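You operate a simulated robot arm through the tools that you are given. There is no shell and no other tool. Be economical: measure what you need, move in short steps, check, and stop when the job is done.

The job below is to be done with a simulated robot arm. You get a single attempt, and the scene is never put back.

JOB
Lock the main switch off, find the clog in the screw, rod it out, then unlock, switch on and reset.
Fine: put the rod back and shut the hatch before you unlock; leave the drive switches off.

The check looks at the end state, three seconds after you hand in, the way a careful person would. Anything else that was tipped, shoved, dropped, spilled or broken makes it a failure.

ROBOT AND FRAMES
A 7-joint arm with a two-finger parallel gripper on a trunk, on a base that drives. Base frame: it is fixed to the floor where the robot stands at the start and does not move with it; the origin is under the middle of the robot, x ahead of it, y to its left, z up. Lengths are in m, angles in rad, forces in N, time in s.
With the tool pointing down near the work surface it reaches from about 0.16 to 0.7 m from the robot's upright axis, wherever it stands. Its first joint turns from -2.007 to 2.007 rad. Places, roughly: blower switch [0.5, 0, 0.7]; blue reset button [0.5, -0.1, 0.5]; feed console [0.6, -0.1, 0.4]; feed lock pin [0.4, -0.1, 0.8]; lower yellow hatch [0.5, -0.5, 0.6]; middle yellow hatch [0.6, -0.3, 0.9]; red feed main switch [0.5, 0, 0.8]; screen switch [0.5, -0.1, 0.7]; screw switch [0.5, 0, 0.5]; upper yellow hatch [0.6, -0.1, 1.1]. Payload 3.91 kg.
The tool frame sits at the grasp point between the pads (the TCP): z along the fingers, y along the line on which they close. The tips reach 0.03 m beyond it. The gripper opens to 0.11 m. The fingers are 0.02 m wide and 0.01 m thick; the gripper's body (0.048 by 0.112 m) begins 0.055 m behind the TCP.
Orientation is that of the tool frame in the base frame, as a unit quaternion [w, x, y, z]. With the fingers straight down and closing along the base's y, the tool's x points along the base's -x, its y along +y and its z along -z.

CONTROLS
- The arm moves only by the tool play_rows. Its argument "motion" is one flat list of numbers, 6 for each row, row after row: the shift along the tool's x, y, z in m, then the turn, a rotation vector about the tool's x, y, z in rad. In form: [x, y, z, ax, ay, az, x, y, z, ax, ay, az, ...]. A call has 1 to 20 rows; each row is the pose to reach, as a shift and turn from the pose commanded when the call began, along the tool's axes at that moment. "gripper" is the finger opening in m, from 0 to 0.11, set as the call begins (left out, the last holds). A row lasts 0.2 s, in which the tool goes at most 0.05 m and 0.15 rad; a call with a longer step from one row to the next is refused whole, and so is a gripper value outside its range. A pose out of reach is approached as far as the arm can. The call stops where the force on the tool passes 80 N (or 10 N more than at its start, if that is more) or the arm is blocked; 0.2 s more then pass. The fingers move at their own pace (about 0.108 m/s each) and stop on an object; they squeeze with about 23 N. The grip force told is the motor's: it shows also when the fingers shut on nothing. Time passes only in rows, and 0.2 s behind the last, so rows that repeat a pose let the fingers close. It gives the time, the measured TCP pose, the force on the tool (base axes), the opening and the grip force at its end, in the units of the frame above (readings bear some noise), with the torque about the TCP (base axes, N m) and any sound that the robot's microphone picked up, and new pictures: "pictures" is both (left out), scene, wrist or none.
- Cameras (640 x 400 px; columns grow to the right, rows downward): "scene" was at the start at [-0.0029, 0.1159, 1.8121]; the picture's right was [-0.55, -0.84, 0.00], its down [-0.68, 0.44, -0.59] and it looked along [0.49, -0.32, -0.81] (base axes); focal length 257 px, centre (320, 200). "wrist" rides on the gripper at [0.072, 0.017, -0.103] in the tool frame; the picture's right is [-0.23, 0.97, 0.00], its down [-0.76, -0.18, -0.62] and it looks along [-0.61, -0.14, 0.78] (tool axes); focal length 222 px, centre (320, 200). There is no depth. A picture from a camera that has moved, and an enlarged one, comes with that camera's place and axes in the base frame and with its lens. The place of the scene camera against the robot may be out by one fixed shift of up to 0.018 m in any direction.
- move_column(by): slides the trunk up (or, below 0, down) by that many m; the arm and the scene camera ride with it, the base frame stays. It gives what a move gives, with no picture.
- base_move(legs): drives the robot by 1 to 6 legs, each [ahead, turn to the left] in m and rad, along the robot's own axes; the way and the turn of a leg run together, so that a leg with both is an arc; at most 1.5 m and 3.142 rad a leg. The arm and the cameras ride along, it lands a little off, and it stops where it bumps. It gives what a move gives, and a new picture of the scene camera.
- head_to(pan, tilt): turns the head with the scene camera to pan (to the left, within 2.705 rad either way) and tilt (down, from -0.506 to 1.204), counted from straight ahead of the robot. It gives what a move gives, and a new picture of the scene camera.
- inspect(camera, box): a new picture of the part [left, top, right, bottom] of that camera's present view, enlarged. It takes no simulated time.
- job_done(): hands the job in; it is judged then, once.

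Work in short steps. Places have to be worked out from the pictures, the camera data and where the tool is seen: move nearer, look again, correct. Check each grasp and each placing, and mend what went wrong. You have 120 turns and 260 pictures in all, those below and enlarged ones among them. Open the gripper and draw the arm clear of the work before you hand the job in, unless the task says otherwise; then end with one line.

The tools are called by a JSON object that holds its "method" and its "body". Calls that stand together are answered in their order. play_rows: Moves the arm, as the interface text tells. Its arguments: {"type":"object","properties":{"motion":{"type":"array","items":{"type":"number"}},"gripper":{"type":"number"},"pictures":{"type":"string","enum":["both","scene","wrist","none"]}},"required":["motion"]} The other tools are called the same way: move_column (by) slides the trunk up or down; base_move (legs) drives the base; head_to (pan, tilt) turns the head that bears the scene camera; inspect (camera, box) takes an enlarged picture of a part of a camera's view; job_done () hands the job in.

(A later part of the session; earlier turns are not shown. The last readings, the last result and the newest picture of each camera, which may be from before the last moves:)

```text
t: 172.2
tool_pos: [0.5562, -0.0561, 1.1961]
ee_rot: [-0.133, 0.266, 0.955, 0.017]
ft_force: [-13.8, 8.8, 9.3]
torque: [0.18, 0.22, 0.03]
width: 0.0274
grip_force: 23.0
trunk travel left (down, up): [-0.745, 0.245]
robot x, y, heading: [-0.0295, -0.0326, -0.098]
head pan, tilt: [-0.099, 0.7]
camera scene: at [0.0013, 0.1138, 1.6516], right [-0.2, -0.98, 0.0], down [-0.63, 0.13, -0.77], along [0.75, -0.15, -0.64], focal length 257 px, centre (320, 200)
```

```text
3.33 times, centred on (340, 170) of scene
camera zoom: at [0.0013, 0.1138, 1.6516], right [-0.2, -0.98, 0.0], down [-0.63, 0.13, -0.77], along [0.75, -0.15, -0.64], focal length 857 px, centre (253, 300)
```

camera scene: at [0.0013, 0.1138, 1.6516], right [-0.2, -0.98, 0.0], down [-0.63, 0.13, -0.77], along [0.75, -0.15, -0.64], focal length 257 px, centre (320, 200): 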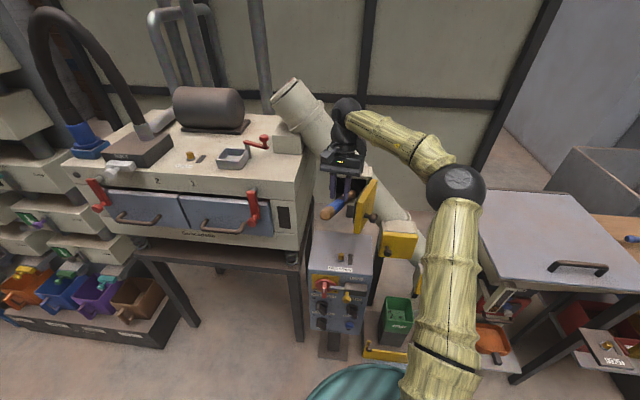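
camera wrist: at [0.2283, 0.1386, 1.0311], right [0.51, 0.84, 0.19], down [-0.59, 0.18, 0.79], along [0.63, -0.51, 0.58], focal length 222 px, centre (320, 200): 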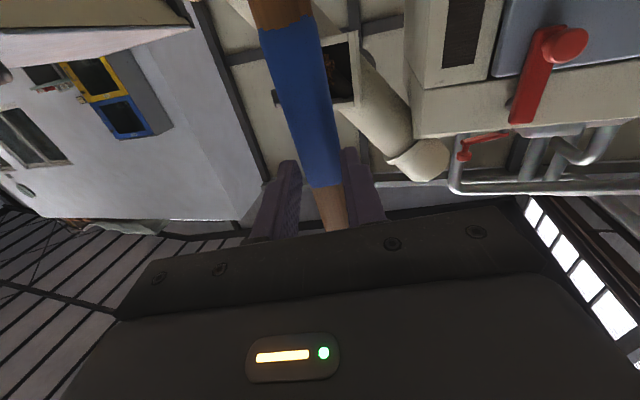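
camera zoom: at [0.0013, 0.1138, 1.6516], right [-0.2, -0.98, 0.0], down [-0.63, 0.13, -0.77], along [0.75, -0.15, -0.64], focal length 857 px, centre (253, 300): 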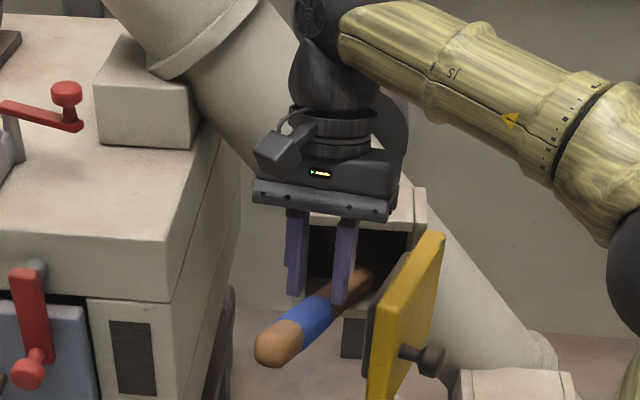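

Now I try pushing the lump along the shaft instead of squarely against it: I draw back and re-aim the rod parallel to the machine axis, further left, lower, and pitched a bit more.

{"method": "play_rows", "body": {"motion": [0.03, 0, 0.008, 0, 0, 0, 0.06, -0.005, 0.018, 0, 0, 0, 0.0773, -0.02, 0.035, 0.022, 0.06, -0.08, 0.0773, -0.0334, 0.0538, 0.044, 0.12, -0.16, 0.0773, -0.0334, 0.0538, 0.066, 0.18, -0.241, 0.0773, -0.0334, 0.0538, 0.066, 0.18, -0.241], "pictures": "scene"}}

{"method": "inspect", "body": {"camera": "scene", "box": [270, 110, 410, 230]}}

```text
t: 173.6
tool_pos: [0.467, -0.0423, 1.1642]
ee_rot: [-0.224, 0.142, 0.964, 0.025]
ft_force: [-0.3, 0.2, -1.4]
torque: [0.0, 0.01, 0.03]
width: 0.0275
grip_force: 23.2
trunk travel left (down, up): [-0.745, 0.245]
robot x, y, heading: [-0.0306, -0.0338, -0.103]
head pan, tilt: [-0.099, 0.7]
camera scene: at [0.005, 0.1117, 1.6516], right [-0.2, -0.98, 0.0], down [-0.63, 0.13, -0.76], along [0.75, -0.15, -0.64], focal length 257 px, centre (320, 200)
```

scene: 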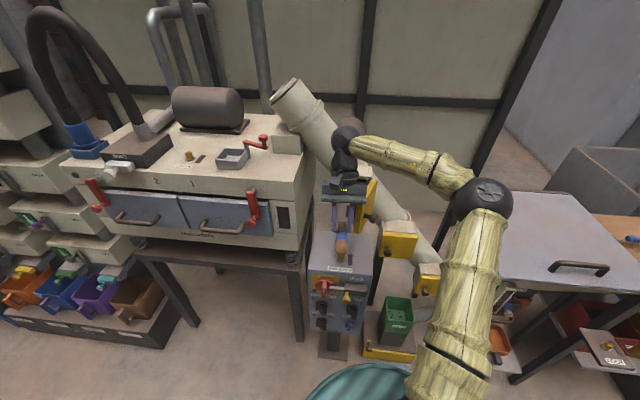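

```text
3.33 times, centred on (340, 170) of scene
camera zoom: at [0.005, 0.1117, 1.6516], right [-0.2, -0.98, 0.0], down [-0.63, 0.13, -0.76], along [0.75, -0.15, -0.64], focal length 857 px, centre (253, 300)
```

zoom: 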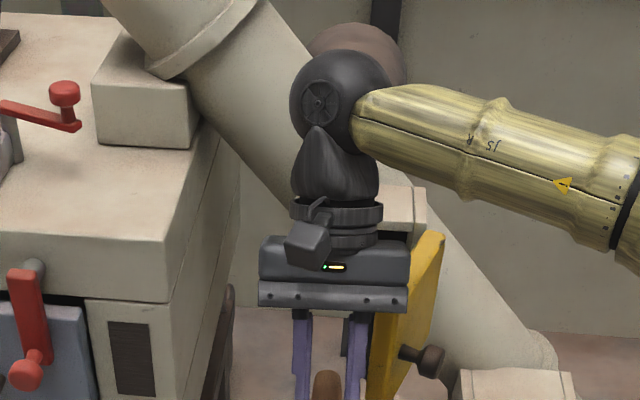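

Aligned parallel to the machine axis, left of the door. I advance 11 cm under the shaft.

{"method": "play_rows", "body": {"motion": [-0.0269, 0, -0.0132, 0, 0, 0, -0.0539, 0, -0.0263, 0, 0, 0, -0.0808, 0, -0.0395, 0, 0, 0, -0.1033, 0, -0.0505, 0, 0, 0, -0.1033, 0, -0.0505, 0, 0, 0], "pictures": "scene"}}

{"method": "inspect", "body": {"camera": "scene", "box": [270, 110, 410, 230]}}

```text
t: 174.8
tool_pos: [0.5762, -0.0761, 1.1652]
ee_rot: [-0.224, 0.142, 0.964, 0.025]
ft_force: [-1.4, -0.4, -3.8]
torque: [0.2, 0.37, -0.03]
width: 0.0277
grip_force: 22.9
trunk travel left (down, up): [-0.745, 0.245]
robot x, y, heading: [-0.0277, -0.0313, -0.096]
head pan, tilt: [-0.099, 0.7]
camera scene: at [0.0052, 0.112, 1.6516], right [-0.2, -0.98, 0.0], down [-0.63, 0.13, -0.76], along [0.75, -0.15, -0.64], focal length 257 px, centre (320, 200)
```

scene: 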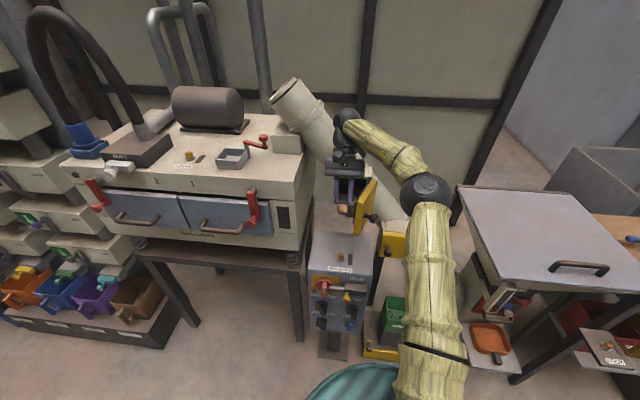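

```text
3.33 times, centred on (340, 170) of scene
camera zoom: at [0.0052, 0.112, 1.6516], right [-0.2, -0.98, 0.0], down [-0.63, 0.13, -0.76], along [0.75, -0.15, -0.64], focal length 857 px, centre (253, 300)
```

zoom: 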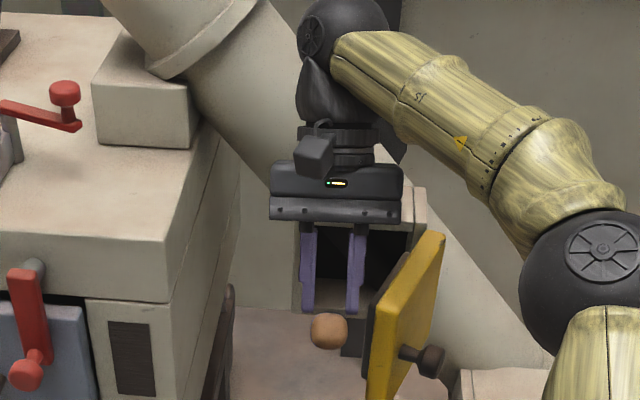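

No resistance here, and I no longer see the brown lump in the visible part; I zoom in.

{"method": "inspect", "body": {"camera": "scene", "box": [325, 140, 385, 200]}}

```text
6.67 times, centred on (355, 170) of scene
camera zoom: at [0.0052, 0.112, 1.6516], right [-0.2, -0.98, 0.0], down [-0.63, 0.13, -0.76], along [0.75, -0.15, -0.64], focal length 1714 px, centre (87, 400)
```

zoom: 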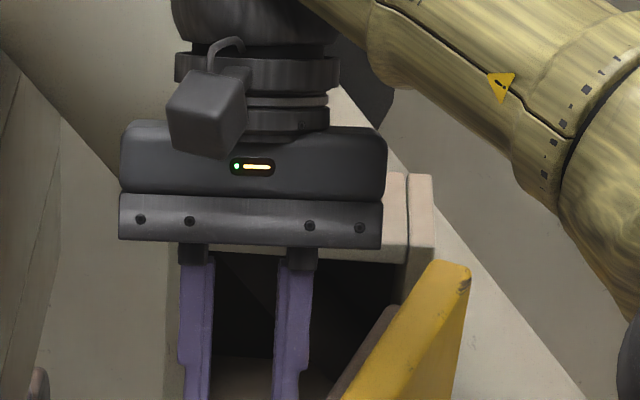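

The lump seems gone. I withdraw the rod straight back and move aside to confirm.

{"method": "play_rows", "body": {"motion": [0.0269, 0, 0.0132, 0, 0, 0, 0.0539, 0, 0.0263, 0, 0, 0, 0.0808, 0, 0.0395, 0, 0, 0, 0.1077, 0, 0.0527, 0, 0, 0, 0.1347, 0, 0.0658, 0, 0, 0, 0.1616, 0, 0.079, 0, 0, 0, 0.1886, 0, 0.0922, 0, 0, 0, 0.22, 0.01, 0.1075, 0, 0, 0, 0.22, 0.05, 0.1, 0, 0, 0, 0.22, 0.09, 0.09, 0, 0, 0, 0.22, 0.09, 0.09, 0, 0, 0], "pictures": "scene"}}

{"method": "inspect", "body": {"camera": "scene", "box": [320, 130, 400, 210]}}

```text
t: 177.2
tool_pos: [0.3733, 0.0806, 1.18]
ee_rot: [-0.223, 0.143, 0.964, 0.026]
ft_force: [-0.3, -0.6, -2.1]
torque: [0.0, 0.02, 0.03]
width: 0.0276
grip_force: 22.4
trunk travel left (down, up): [-0.745, 0.245]
robot x, y, heading: [-0.0318, -0.0323, -0.097]
head pan, tilt: [-0.099, 0.7]
camera scene: at [0.005, 0.1114, 1.6516], right [-0.2, -0.98, 0.0], down [-0.63, 0.13, -0.76], along [0.75, -0.15, -0.64], focal length 257 px, centre (320, 200)
```

scene: 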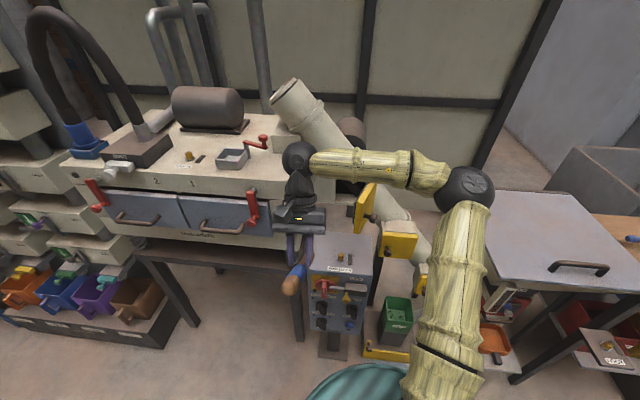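

```text
5.00 times, centred on (360, 170) of scene
camera zoom: at [0.005, 0.1114, 1.6516], right [-0.2, -0.98, 0.0], down [-0.63, 0.13, -0.76], along [0.75, -0.15, -0.64], focal length 1286 px, centre (120, 350)
```

zoom: 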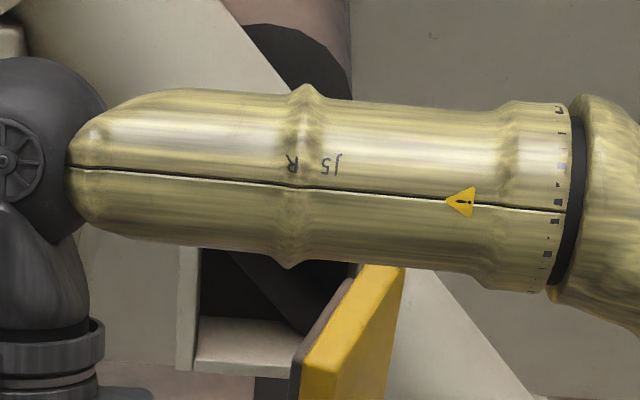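

The shaft is clean where the lump was — the clog is out. Next: put the rod back. I level the tool, raise a bit, and check the rod's position in the grip.

{"method": "play_rows", "body": {"motion": [0.02, 0, -0.01, 0, -0.13, 0, 0.05, 0, -0.01, 0, -0.26, 0, 0.08, 0, -0.01, 0, -0.39, 0, 0.11, 0, 0, 0, -0.455, 0, 0.11, 0, 0, 0, -0.455, 0], "pictures": "both"}}

{"method": "inspect", "body": {"camera": "scene", "box": [330, 150, 390, 210]}}

```text
t: 178.4
tool_pos: [0.2798, 0.1062, 1.2287]
ee_rot: [-0.001, 0.144, 0.99, -0.008]
ft_force: [1.2, 0.9, -1.8]
torque: [0.02, 0.06, 0.0]
width: 0.0274
grip_force: 23.0
trunk travel left (down, up): [-0.745, 0.245]
robot x, y, heading: [-0.0317, -0.0309, -0.102]
head pan, tilt: [-0.099, 0.7]
camera scene: at [0.0055, 0.1119, 1.6516], right [-0.2, -0.98, 0.0], down [-0.63, 0.13, -0.76], along [0.75, -0.15, -0.64], focal length 257 px, centre (320, 200)
camera wrist: at [0.2147, 0.1458, 1.3328], right [0.5, 0.87, -0.01], down [0.68, -0.38, 0.63], along [0.54, -0.32, -0.78], focal length 222 px, centre (320, 200)
```

scene: 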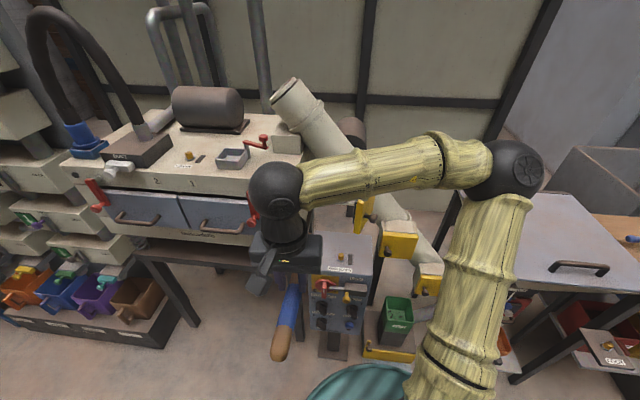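
wrist: 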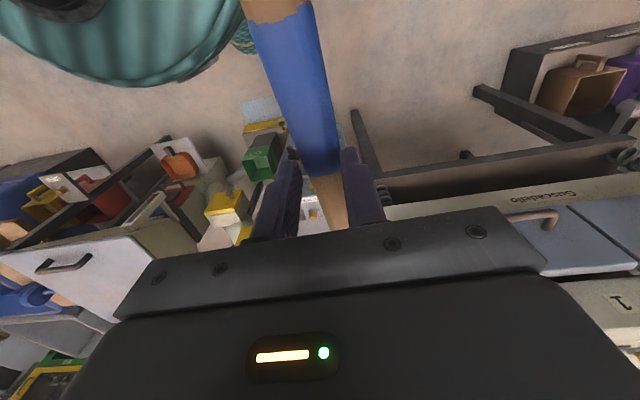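

```text
6.67 times, centred on (360, 180) of scene
camera zoom: at [0.0055, 0.1119, 1.6516], right [-0.2, -0.98, 0.0], down [-0.63, 0.13, -0.76], along [0.75, -0.15, -0.64], focal length 1714 px, centre (53, 333)
```

zoom: 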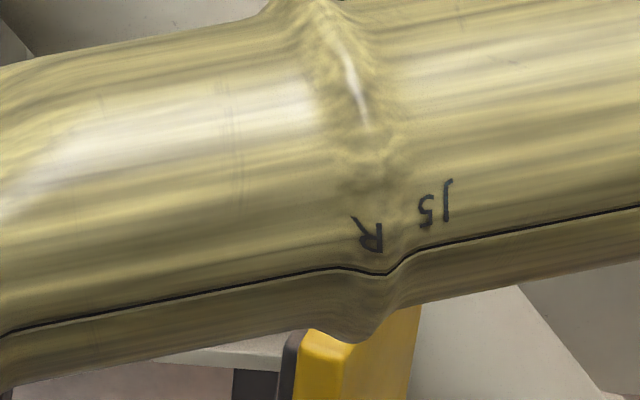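

The rod slid 4.5 cm in the grip (grip now ahead of the band). I drive back to the bench the same way.

{"method": "base_move", "body": {"legs": [[-0.27, 0], [0, -1.515]]}}

{"method": "base_move", "body": {"legs": [[0.93, 0], [0, 1.33]]}}

```text
t: 186.1
tool_pos: [-0.1578, -0.313, 1.2279]
ee_rot: [-0.006, 0.802, 0.598, -0.004]
ft_force: [-0.9, 0.0, -1.8]
torque: [0.03, 0.0, 0.02]
width: 0.0278
grip_force: 23.0
trunk travel left (down, up): [-0.745, 0.245]
robot x, y, heading: [-0.293, -0.005, -1.673]
head pan, tilt: [-0.099, 0.7]
camera scene: at [-0.1598, -0.0414, 1.6516], right [-0.98, 0.2, 0.0], down [0.13, 0.63, -0.76], along [-0.15, -0.75, -0.64], focal length 257 px, centre (320, 200)
```

scene: 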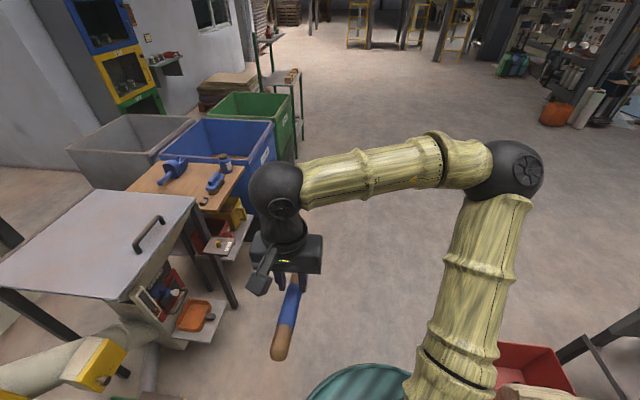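

```text
t: 196.6
tool_pos: [-0.0671, -0.8479, 1.2286]
ee_rot: [-0.002, 0.252, 0.968, -0.007]
ft_force: [0.3, -0.2, -1.1]
torque: [0.0, 0.05, -0.05]
width: 0.0273
grip_force: 23.1
trunk travel left (down, up): [-0.745, 0.245]
robot x, y, heading: [-0.3984, -0.9195, -0.318]
head pan, tilt: [-0.099, 0.7]
camera scene: at [-0.3341, -0.7837, 1.6516], right [-0.41, -0.91, 0.0], down [-0.59, 0.26, -0.76], along [0.7, -0.31, -0.64], focal length 257 px, centre (320, 200)
```

scene: 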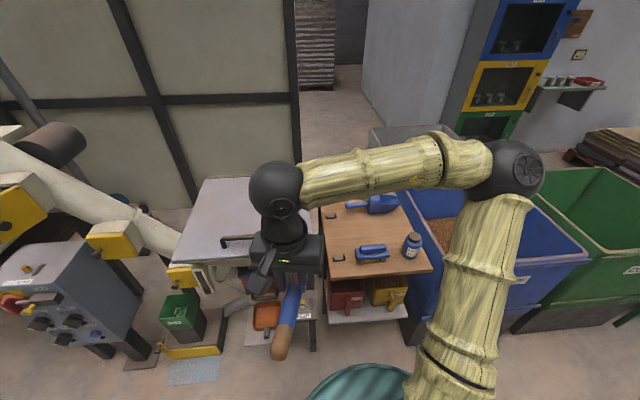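

I move 9 cm closer and bring the rod above its cradles.

{"method": "base_move", "body": {"legs": [[0.09, 0]]}}

{"method": "play_rows", "body": {"motion": [-0.036, -0.009, 0, 0, 0, -0.02, -0.071, -0.0185, 0, 0, 0, -0.04, -0.107, -0.028, 0, 0, 0, -0.06, -0.142, -0.037, 0, 0, 0, -0.08, -0.178, -0.046, 0, 0, 0, -0.1, -0.213, -0.056, 0.02, 0, 0, -0.12, -0.249, -0.065, 0.05, 0, 0, -0.14, -0.284, -0.074, 0.08, 0, 0, -0.16, -0.32, -0.083, 0.11, 0, 0, -0.175, -0.355, -0.0927, 0.14, 0, 0, -0.175, -0.355, -0.0927, 0.14, 0, 0, -0.175], "pictures": "both"}}

{"method": "inspect", "body": {"camera": "scene", "box": [300, 120, 440, 280]}}

```text
t: 197.8
tool_pos: [0.0191, -0.8757, 1.2283]
ee_rot: [-0.001, 0.251, 0.968, -0.008]
ft_force: [0.2, 0.4, -1.2]
torque: [0.04, 0.07, -0.01]
width: 0.0275
grip_force: 23.2
trunk travel left (down, up): [-0.745, 0.245]
robot x, y, heading: [-0.3118, -0.9443, -0.309]
head pan, tilt: [-0.099, 0.7]
camera scene: at [-0.2469, -0.8124, 1.6515], right [-0.4, -0.91, 0.0], down [-0.59, 0.26, -0.76], along [0.7, -0.31, -0.65], focal length 257 px, centre (320, 200)
```

scene: 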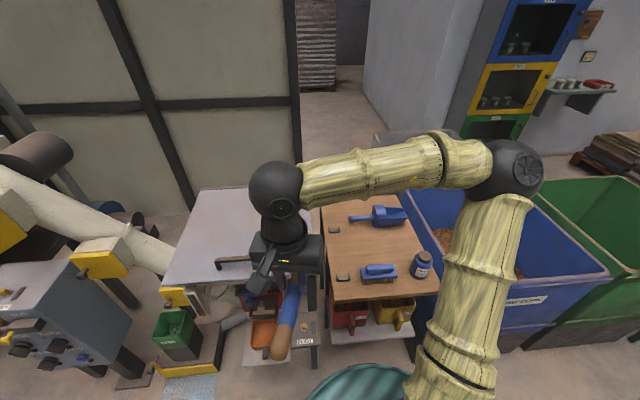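

```text
t: 200.2
tool_pos: [0.2838, -1.1268, 1.0912]
ee_rot: [-0.002, 0.166, 0.986, -0.008]
ft_force: [0.0, -0.2, -1.1]
torque: [0.02, 0.05, 0.02]
width: 0.0274
grip_force: 23.0
trunk travel left (down, up): [-0.745, 0.245]
robot x, y, heading: [-0.312, -0.9454, -0.315]
head pan, tilt: [-0.099, 0.7]
camera scene: at [-0.2488, -0.8118, 1.6516], right [-0.4, -0.91, 0.0], down [-0.59, 0.26, -0.77], along [0.7, -0.31, -0.64], focal length 257 px, centre (320, 200)
camera wrist: at [0.2222, -1.0854, 1.1954], right [0.53, 0.85, -0.02], down [0.67, -0.41, 0.62], along [0.52, -0.34, -0.78], focal length 222 px, centre (320, 200)
```

scene: 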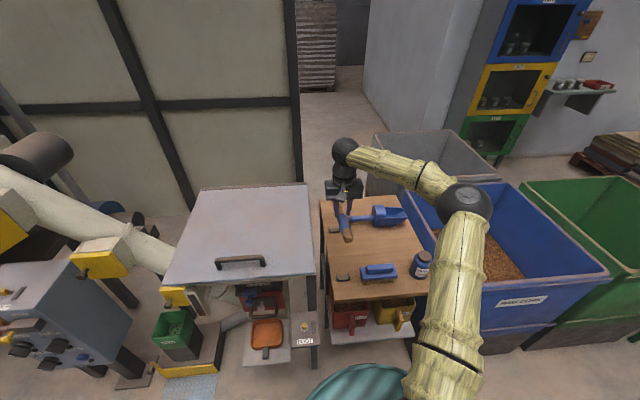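
wrist: 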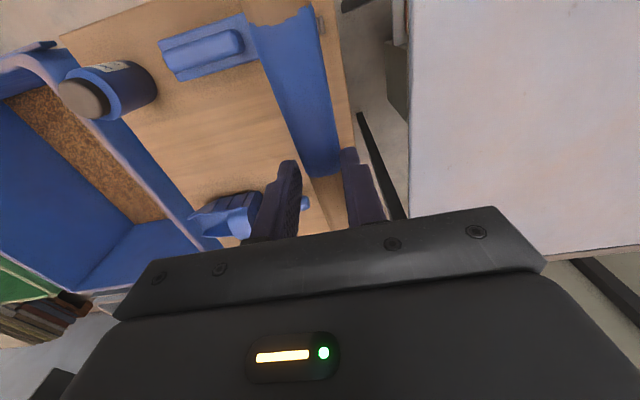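

```text
2.50 times, centred on (370, 200) of scene
camera zoom: at [-0.2488, -0.8118, 1.6516], right [-0.4, -0.91, 0.0], down [-0.59, 0.26, -0.77], along [0.7, -0.31, -0.64], focal length 643 px, centre (195, 200)
```

zoom: 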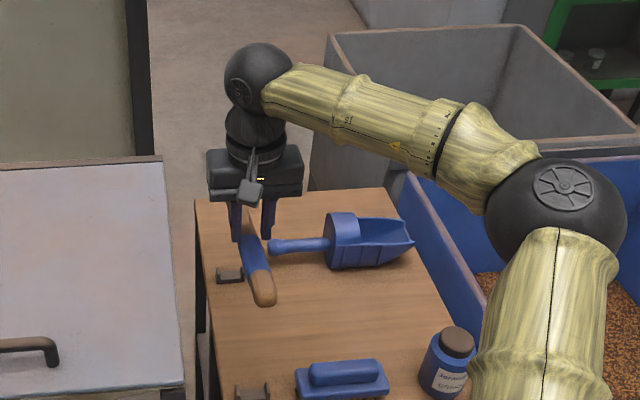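

The rod is level and parallel to the cradles. I descend to 7 cm above seating and compare with the cradles.

{"method": "play_rows", "body": {"motion": [0, -0.001, 0.04, 0, 0, 0, 0, -0.002, 0.08, 0, 0, 0, 0, -0.003, 0.12, 0, 0, 0, 0, -0.003, 0.165, 0, 0, 0, 0, -0.003, 0.165, 0, 0, 0], "pictures": "wrist"}}

{"method": "inspect", "body": {"camera": "scene", "box": [310, 170, 400, 300]}}

```text
t: 201.4
tool_pos: [0.2826, -1.1362, 0.9267]
ee_rot: [-0.002, 0.165, 0.986, -0.008]
ft_force: [-0.3, -0.3, -1.3]
torque: [0.01, 0.03, 0.0]
width: 0.0275
grip_force: 22.7
trunk travel left (down, up): [-0.745, 0.245]
robot x, y, heading: [-0.3106, -0.9423, -0.316]
head pan, tilt: [-0.099, 0.7]
camera wrist: at [0.2209, -1.0919, 1.0305], right [0.53, 0.85, -0.01], down [0.67, -0.41, 0.62], along [0.52, -0.34, -0.78], focal length 222 px, centre (320, 200)
```

wrist: 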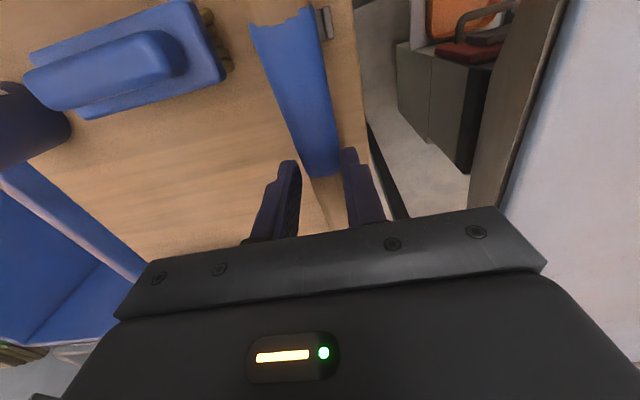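

```text
3.08 times, centred on (355, 235) of scene
camera zoom: at [-0.2486, -0.812, 1.6516], right [-0.4, -0.91, 0.0], down [-0.59, 0.26, -0.76], along [0.7, -0.31, -0.64], focal length 791 px, centre (212, 92)
```

zoom: 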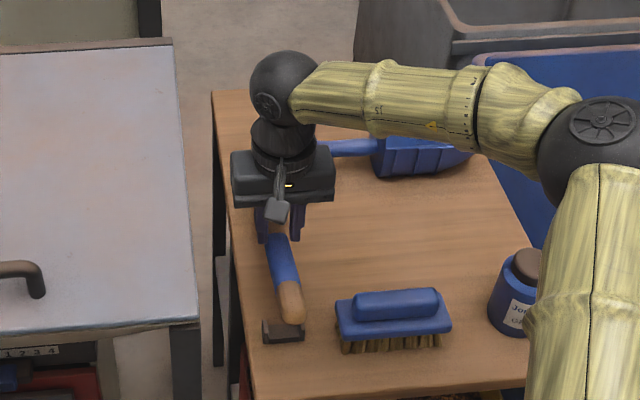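

Lateral and lengthwise alignment over the near cradle is good. I lower 6.4 cm.

{"method": "play_rows", "body": {"motion": [0, 0, 0.02, 0, 0, 0, 0, 0, 0.04, 0, 0, 0, 0, 0, 0.055, 0, 0, 0, 0, 0, 0.064, 0, 0, 0, 0, 0, 0.064, 0, 0, 0], "pictures": "wrist"}}

{"method": "inspect", "body": {"camera": "scene", "box": [310, 190, 390, 300]}}

{"method": "inspect", "body": {"camera": "wrist", "box": [230, 0, 400, 110]}}

```text
t: 202.6
tool_pos: [0.2796, -1.1371, 0.8696]
ee_rot: [0.006, 0.166, 0.986, -0.009]
ft_force: [5.7, -7.2, 67.0]
torque: [-0.02, 0.2, 0.12]
width: 0.0002
grip_force: 22.7
trunk travel left (down, up): [-0.745, 0.245]
robot x, y, heading: [-0.3147, -0.9455, -0.315]
head pan, tilt: [-0.099, 0.7]
camera wrist: at [0.2172, -1.0942, 0.9726], right [0.53, 0.85, -0.01], down [0.66, -0.41, 0.64], along [0.53, -0.35, -0.77], focal length 222 px, centre (320, 200)
```

wrist: 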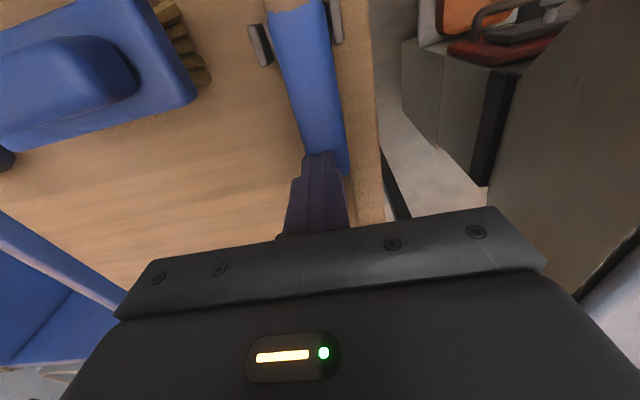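

```text
3.64 times, centred on (350, 245) of scene
camera zoom: at [-0.2552, -0.8104, 1.6527], right [-0.4, -0.91, 0.0], down [-0.59, 0.26, -0.77], along [0.7, -0.31, -0.64], focal length 935 px, centre (211, 36)
```

zoom: 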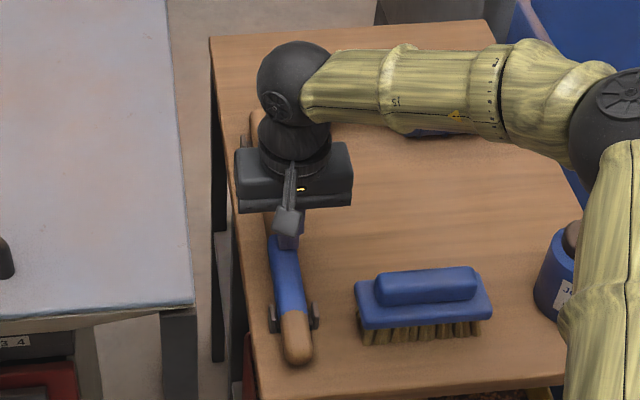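

```text
3.64 times, centred on (315, 55) of wrist
camera zoom: at [0.2172, -1.0942, 0.9726], right [0.53, 0.85, -0.01], down [0.66, -0.41, 0.64], along [0.53, -0.35, -0.77], focal length 808 px, centre (338, 727)
```

zoom: 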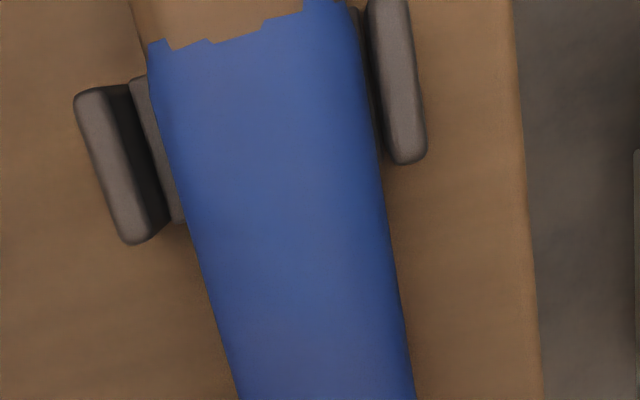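

The rod slipped out downward into the near cradle and the closed fingers press on top (67 N). I lift straight up and inspect.

{"method": "play_rows", "body": {"motion": [0, 0, -0.02, 0, 0, 0, 0, 0, -0.06, 0, 0, 0, 0, 0, -0.1, 0, 0, 0, 0.03, 0, -0.14, 0, 0, 0, 0.07, 0, -0.17, 0, 0, 0, 0.1, 0, -0.2, 0, 0, 0, 0.12, 0, -0.22, 0, 0, 0], "pictures": "both"}}

{"method": "inspect", "body": {"camera": "scene", "box": [300, 180, 420, 300]}}

{"method": "inspect", "body": {"camera": "wrist", "box": [200, 0, 460, 230]}}

```text
t: 204.2
tool_pos: [0.1673, -1.0949, 1.0813]
ee_rot: [-0.003, 0.165, 0.986, -0.008]
ft_force: [-1.1, -0.6, 0.0]
torque: [-0.01, -0.03, -0.02]
width: 0.0
grip_force: 23.1
trunk travel left (down, up): [-0.745, 0.245]
robot x, y, heading: [-0.317, -0.9417, -0.311]
head pan, tilt: [-0.099, 0.7]
camera scene: at [-0.2491, -0.8117, 1.6516], right [-0.4, -0.91, 0.0], down [-0.59, 0.26, -0.77], along [0.7, -0.31, -0.64], focal length 257 px, centre (320, 200)
camera wrist: at [0.1046, -1.0532, 1.1854], right [0.53, 0.85, -0.02], down [0.67, -0.41, 0.62], along [0.52, -0.34, -0.78], focal length 222 px, centre (320, 200)
```

scene: 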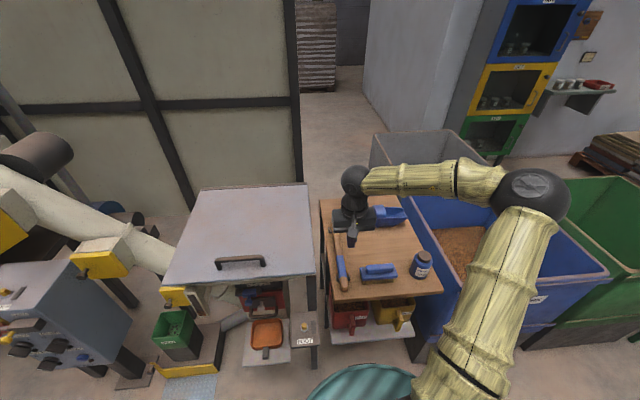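
wrist: 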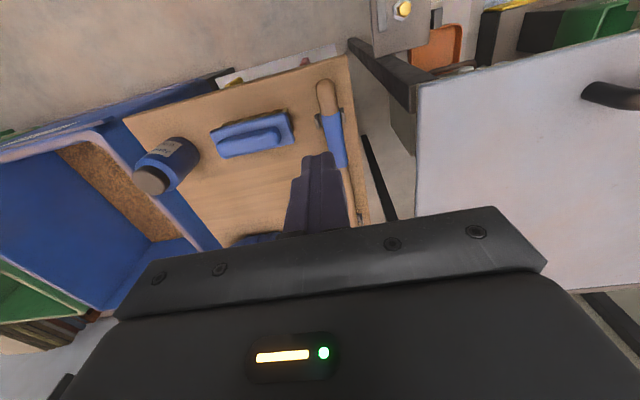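

```text
3.33 times, centred on (360, 240) of scene
camera zoom: at [-0.2491, -0.8117, 1.6516], right [-0.4, -0.91, 0.0], down [-0.59, 0.26, -0.77], along [0.7, -0.31, -0.64], focal length 857 px, centre (187, 67)
```

zoom: 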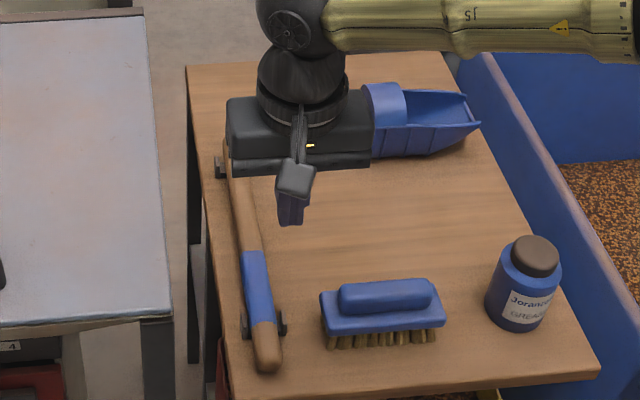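

```text
1.74 times, centred on (330, 115) of wrist
camera zoom: at [0.1046, -1.0532, 1.1854], right [0.53, 0.85, -0.02], down [0.67, -0.41, 0.62], along [0.52, -0.34, -0.78], focal length 386 px, centre (303, 348)
```

zoom: 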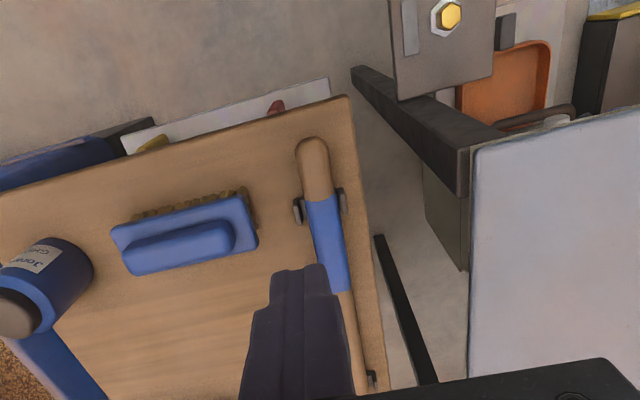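

Near end is seated. I draw the arm back further to see the far cradle.

{"method": "play_rows", "body": {"motion": [0.04, -0.02, -0.01, 0, 0, 0, 0.08, -0.05, -0.03, 0, 0, 0, 0.12, -0.08, -0.05, 0, 0, 0, 0.14, -0.11, -0.06, 0, 0, 0], "pictures": "scene"}}

{"method": "inspect", "body": {"camera": "scene", "box": [310, 180, 420, 300]}}

```text
refused: row 2 steps farther than a row can; nothing moved
```

```text
3.33 times, centred on (365, 240) of scene
camera zoom: at [-0.2491, -0.8117, 1.6516], right [-0.4, -0.91, 0.0], down [-0.59, 0.26, -0.77], along [0.7, -0.31, -0.64], focal length 857 px, centre (170, 67)
```

zoom: 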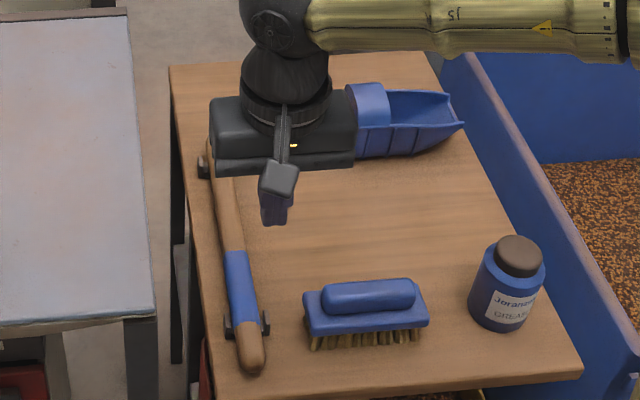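

{"method": "play_rows", "body": {"motion": [0.035, -0.02, -0.01, 0, 0, 0, 0.065, -0.045, -0.025, 0, 0, 0, 0.095, -0.07, -0.04, 0, 0, 0, 0.12, -0.1, -0.05, 0, 0, 0, 0.13, -0.13, -0.06, 0, 0, 0, 0.13, -0.16, -0.06, 0, 0, 0], "pictures": "scene"}}

{"method": "inspect", "body": {"camera": "scene", "box": [310, 180, 420, 300]}}

```text
t: 205.6
tool_pos: [-0.0084, -1.2029, 1.1451]
ee_rot: [-0.002, 0.165, 0.986, -0.007]
ft_force: [-0.6, -0.1, -0.5]
torque: [0.0, 0.04, 0.0]
width: 0.0
grip_force: 23.1
trunk travel left (down, up): [-0.745, 0.245]
robot x, y, heading: [-0.3124, -0.9408, -0.314]
head pan, tilt: [-0.099, 0.7]
camera scene: at [-0.2491, -0.8127, 1.6517], right [-0.4, -0.91, 0.0], down [-0.59, 0.26, -0.76], along [0.7, -0.31, -0.64], focal length 257 px, centre (320, 200)
```

scene: 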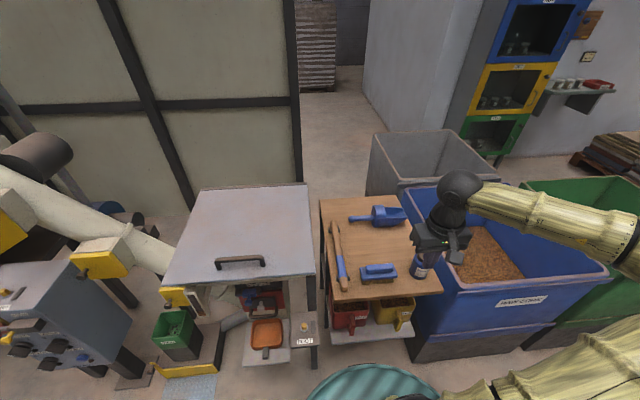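

```text
3.33 times, centred on (365, 240) of scene
camera zoom: at [-0.2491, -0.8127, 1.6517], right [-0.4, -0.91, 0.0], down [-0.59, 0.26, -0.76], along [0.7, -0.31, -0.64], focal length 857 px, centre (170, 67)
```

zoom: 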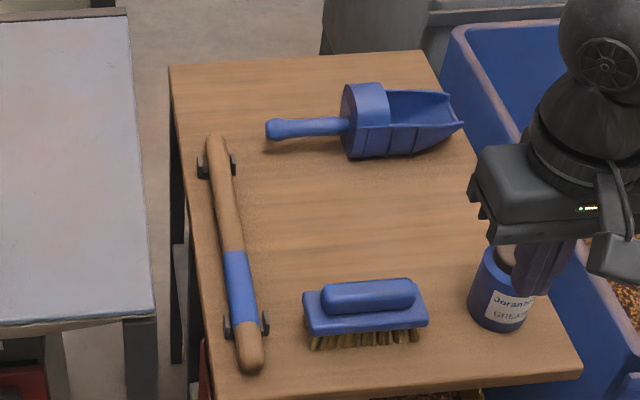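

The rod lies in both cradles as at the start. Now I drive back to the console to close the hatch.

{"method": "base_move", "body": {"legs": [[0, -1.31], [-0.93, 0], [0, 1.55]]}}

{"method": "move_column", "body": {"by": -0.22}}

{"method": "head_to", "body": {"pan": -0.4, "tilt": 0.5}}

```text
t: 221.6
tool_pos: [0.146, -0.2281, 1.1441]
ee_rot: [-0.001, 0.06, 0.998, -0.007]
ft_force: [0.6, 0.1, 0.3]
torque: [0.02, -0.01, -0.04]
width: 0.0001
grip_force: 22.9
trunk travel left (down, up): [-0.745, 0.245]
robot x, y, heading: [-0.2065, -0.0399, -0.1]
head pan, tilt: [-0.099, 0.7]
camera scene: at [-0.1724, 0.104, 1.6516], right [-0.2, -0.98, 0.0], down [-0.63, 0.13, -0.76], along [0.75, -0.15, -0.64], focal length 257 px, centre (320, 200)
```

scene: 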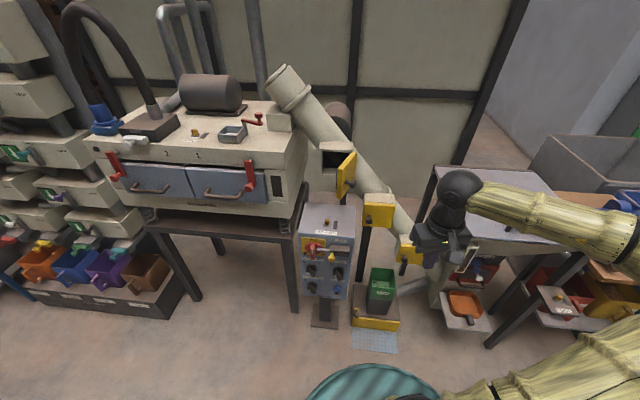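

```text
t: 223.9
tool_pos: [0.1455, -0.2262, 0.9235]
ee_rot: [-0.001, 0.059, 0.998, -0.008]
ft_force: [0.2, 1.6, 0.3]
torque: [0.02, 0.03, 0.03]
width: 0.0
grip_force: 23.9
trunk travel left (down, up): [-0.525, 0.465]
robot x, y, heading: [-0.2044, -0.0401, -0.098]
head pan, tilt: [-0.099, 0.7]
```

```text
t: 224.8
tool_pos: [0.1449, -0.2267, 0.9254]
ee_rot: [-0.002, 0.059, 0.998, -0.008]
ft_force: [0.5, 1.3, 0.4]
torque: [0.0, 0.0, 0.0]
width: 0.0004
grip_force: 22.9
trunk travel left (down, up): [-0.525, 0.465]
robot x, y, heading: [-0.2041, -0.042, -0.102]
head pan, tilt: [-0.4, 0.499]
camera scene: at [-0.1759, 0.0773, 1.4493], right [-0.48, -0.88, 0.0], down [-0.42, 0.23, -0.88], along [0.77, -0.42, -0.48], focal length 257 px, centre (320, 200)
```

scene: 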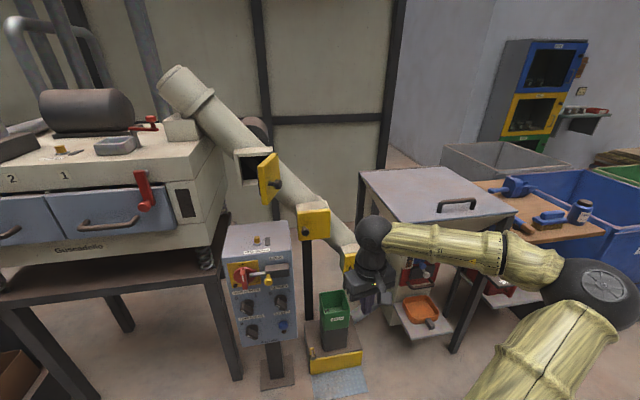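

I check the opening, back the base 7 cm, and pitch the tool forward at hatch height.

{"method": "inspect", "body": {"camera": "scene", "box": [225, 135, 295, 205]}}

{"method": "base_move", "body": {"legs": [[-0.07, 0.1]]}}

{"method": "play_rows", "body": {"motion": [-0.02, 0, -0.016, 0, -0.143, 0, -0.041, 0, -0.032, 0, -0.286, 0, -0.062, -0.001, -0.048, 0, -0.428, 0, -0.083, -0.001, -0.064, 0, -0.571, 0, -0.103, -0.001, -0.08, 0, -0.714, 0, -0.124, -0.002, -0.095, 0, -0.857, 0, -0.144, -0.002, -0.111, 0, -1.0, 0, -0.165, -0.002, -0.127, 0, -1.142, 0, -0.186, -0.003, -0.143, 0, -1.285, 0, -0.206, -0.003, -0.159, 0, -1.428, 0, -0.227, -0.003, -0.175, 0, -1.571, 0, -0.227, -0.003, -0.175, 0, -1.571, 0], "gripper": 0.07, "pictures": "both"}}

```text
5.71 times, centred on (260, 170) of scene
camera zoom: at [-0.1759, 0.0773, 1.4493], right [-0.48, -0.88, 0.0], down [-0.42, 0.23, -0.88], along [0.77, -0.42, -0.48], focal length 1469 px, centre (663, 371)
```

zoom: 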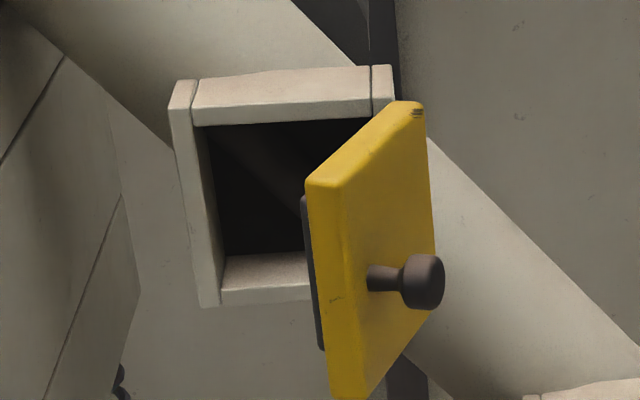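

```text
t: 225.8
tool_pos: [0.0931, -0.1866, 0.9239]
ee_rot: [-0.001, 0.009, 1.0, -0.008]
ft_force: [-0.5, -0.4, 0.6]
torque: [-0.02, -0.05, -0.03]
width: 0.0001
grip_force: 23.5
trunk travel left (down, up): [-0.525, 0.465]
robot x, y, heading: [-0.274, -0.0332, -0.002]
head pan, tilt: [-0.4, 0.499]
camera scene: at [-0.2579, 0.084, 1.4493], right [-0.39, -0.92, 0.0], down [-0.44, 0.19, -0.88], along [0.81, -0.34, -0.48], focal length 257 px, centre (320, 200)
```

scene: 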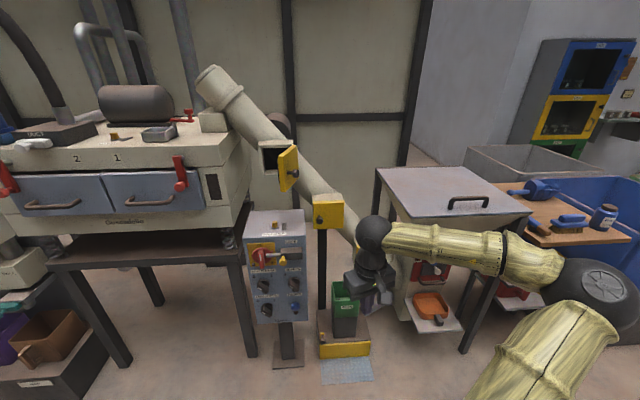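

```text
t: 228.4
tool_pos: [0.3207, -0.1911, 1.0996]
ee_rot: [0.707, 0.0, 0.707, -0.011]
ft_force: [0.3, 0.2, 0.0]
torque: [0.02, 0.01, -0.01]
width: 0.0701
grip_force: 0.0
trunk travel left (down, up): [-0.525, 0.465]
robot x, y, heading: [-0.2766, -0.0338, -0.006]
head pan, tilt: [-0.4, 0.499]
camera scene: at [-0.2575, 0.0837, 1.4493], right [-0.39, -0.92, 0.0], down [-0.44, 0.19, -0.88], along [0.81, -0.34, -0.48], focal length 257 px, centre (320, 200)
camera wrist: at [0.2183, -0.1729, 1.0275], right [0.02, 0.98, 0.21], down [-0.63, -0.16, 0.76], along [0.78, -0.15, 0.61], focal length 222 px, centre (320, 200)
```

scene: 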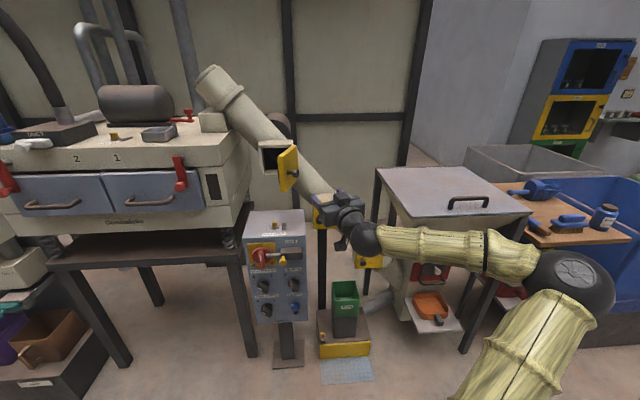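
wrist: 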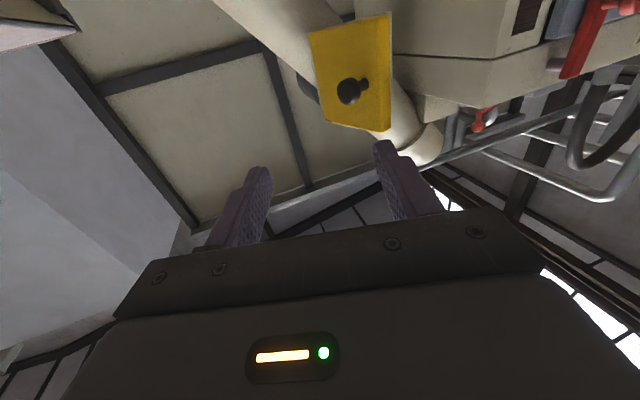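

The screw is clear inside. I yaw the tool 0.75 rad to face the open door's knob, at 10 cm standoff.

{"method": "play_rows", "body": {"motion": [0.001, -0.01, 0.0, -0.125, 0, 0, 0.002, -0.02, 0.02, -0.25, 0, 0, 0.003, -0.03, 0.045, -0.375, 0, 0, 0.004, -0.037, 0.07, -0.5, 0, 0, 0.005, -0.044, 0.095, -0.625, 0, 0, 0.005, -0.044, 0.118, -0.75, 0, 0, 0.005, -0.044, 0.118, -0.75, 0, 0], "pictures": "wrist"}}

```text
t: 230.0
tool_pos: [0.4384, -0.2365, 1.0942]
ee_rot: [0.657, -0.258, 0.663, 0.249]
ft_force: [0.4, -0.5, -0.5]
torque: [-0.03, -0.01, 0.04]
width: 0.0698
grip_force: 0.0
trunk travel left (down, up): [-0.525, 0.465]
robot x, y, heading: [-0.276, -0.0366, -0.003]
head pan, tilt: [-0.4, 0.499]
camera wrist: at [0.3504, -0.2945, 1.0233], right [-0.65, 0.73, 0.22], down [-0.34, -0.54, 0.77], along [0.68, 0.43, 0.6], focal length 222 px, centre (320, 200)
```

wrist: 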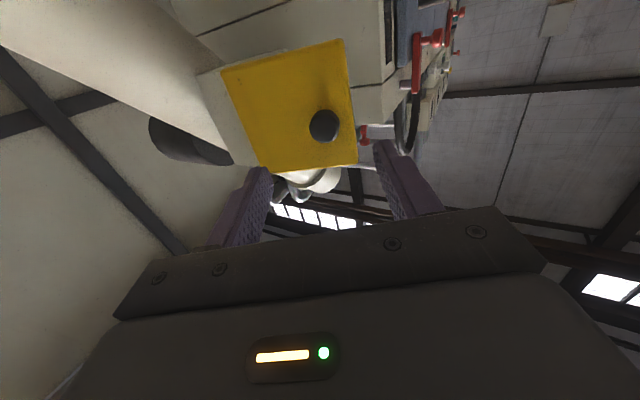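

Well aligned: knob 10 cm ahead. I advance 9.6 cm and grip it.

{"method": "play_rows", "body": {"motion": [0, 0.003, 0.03, 0, 0, 0, 0, 0.003, 0.06, 0, 0, 0, 0, 0.003, 0.096, 0, 0, 0, 0, 0.003, 0.096, 0, 0, 0], "pictures": "none"}}

{"method": "play_rows", "body": {"motion": [0, 0, 0, 0, 0, 0, 0, 0, 0, 0, 0, 0, 0, 0, 0, 0, 0, 0], "gripper": 0.0, "pictures": "wrist"}}

```text
t: 231.0
tool_pos: [0.5048, -0.1681, 1.0939]
ee_rot: [0.658, -0.258, 0.663, 0.248]
ft_force: [0.6, -0.3, -0.1]
torque: [-0.01, 0.0, -0.03]
width: 0.0701
grip_force: 0.1
trunk travel left (down, up): [-0.525, 0.465]
robot x, y, heading: [-0.2807, -0.037, -0.005]
head pan, tilt: [-0.4, 0.499]
```

```text
t: 231.8
tool_pos: [0.5054, -0.1704, 1.0944]
ee_rot: [0.658, -0.256, 0.663, 0.247]
ft_force: [12.8, -2.2, 6.2]
torque: [0.1, -0.05, 0.0]
width: 0.0304
grip_force: 45.1
trunk travel left (down, up): [-0.525, 0.465]
robot x, y, heading: [-0.275, -0.0367, -0.004]
head pan, tilt: [-0.4, 0.499]
camera wrist: at [0.4175, -0.2268, 1.0233], right [-0.65, 0.73, 0.22], down [-0.34, -0.54, 0.77], along [0.68, 0.42, 0.6], focal length 222 px, centre (320, 200)
```

wrist: 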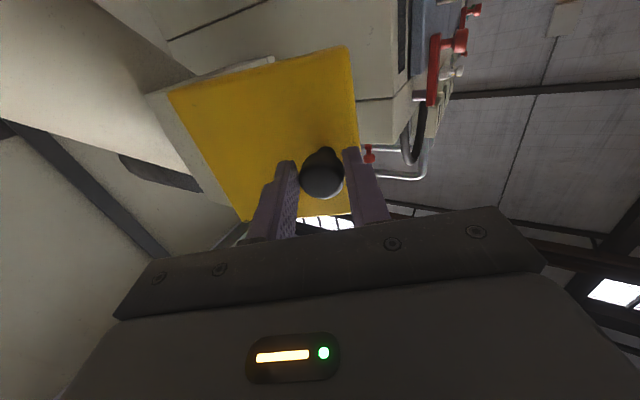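

Gripped. I swing the door shut along the reverse arc (≈1.05 rad).

{"method": "play_rows", "body": {"motion": [0, 0.0027, 0.0076, 0.075, 0, 0, 0, 0.0049, 0.0154, 0.15, 0, 0, 0, 0.0064, 0.0234, 0.225, 0, 0, 0, 0.0074, 0.0313, 0.3, 0, 0, 0, 0.0077, 0.0394, 0.375, 0, 0, 0, 0.0075, 0.0475, 0.45, 0, 0, 0, 0.0065, 0.0555, 0.525, 0, 0, 0, 0.0051, 0.0635, 0.6, 0, 0, 0, 0.003, 0.0713, 0.675, 0, 0, 0, 0.0005, 0.0789, 0.75, 0, 0, 0, -0.0028, 0.0863, 0.825, 0, 0, 0, -0.0065, 0.0935, 0.9, 0, 0, 0, -0.0108, 0.1003, 0.975, 0, 0, 0, -0.0155, 0.109, 1.05, 0, 0], "gripper": 0.0, "pictures": "both"}}

{"method": "inspect", "body": {"camera": "scene", "box": [230, 110, 350, 210]}}

```text
t: 234.7
tool_pos: [0.5898, -0.0719, 1.0945]
ee_rot: [0.701, 0.064, 0.706, -0.069]
ft_force: [-2.8, 19.7, 7.6]
torque: [0.34, 0.76, 0.61]
width: 0.0299
grip_force: 44.9
trunk travel left (down, up): [-0.525, 0.465]
robot x, y, heading: [-0.2778, -0.0362, 0.005]
head pan, tilt: [-0.4, 0.499]
stopped in row 14: the force on the tool passed its limit at 81 N (the readings are from after the stop); the commanded pose is now the measured one
camera scene: at [-0.2609, 0.0868, 1.4492], right [-0.39, -0.92, 0.0], down [-0.44, 0.18, -0.88], along [0.81, -0.34, -0.48], focal length 257 px, centre (320, 200)
camera wrist: at [0.4909, -0.0356, 1.0233], right [0.18, 0.96, 0.22], down [-0.64, -0.05, 0.77], along [0.75, -0.28, 0.6], focal length 222 px, centre (320, 200)
```

scene: 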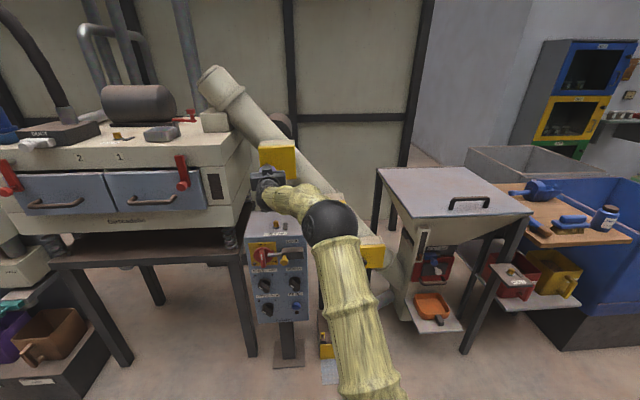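
wrist: 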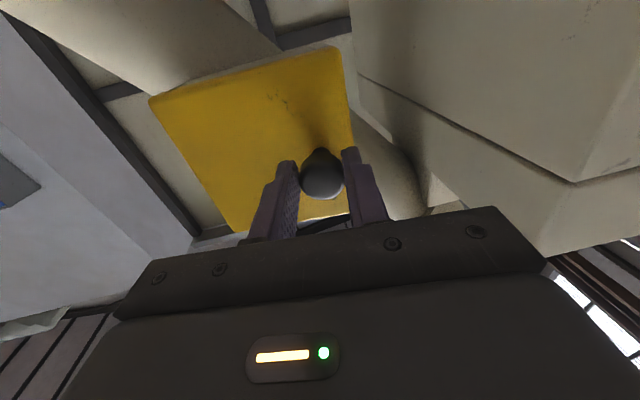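

```text
4.00 times, centred on (290, 160) of scene
camera zoom: at [-0.2609, 0.0868, 1.4492], right [-0.39, -0.92, 0.0], down [-0.44, 0.18, -0.88], along [0.81, -0.34, -0.48], focal length 1028 px, centre (440, 360)
```

zoom: 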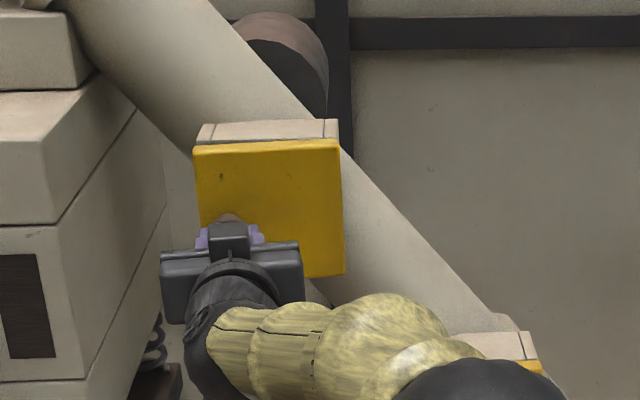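

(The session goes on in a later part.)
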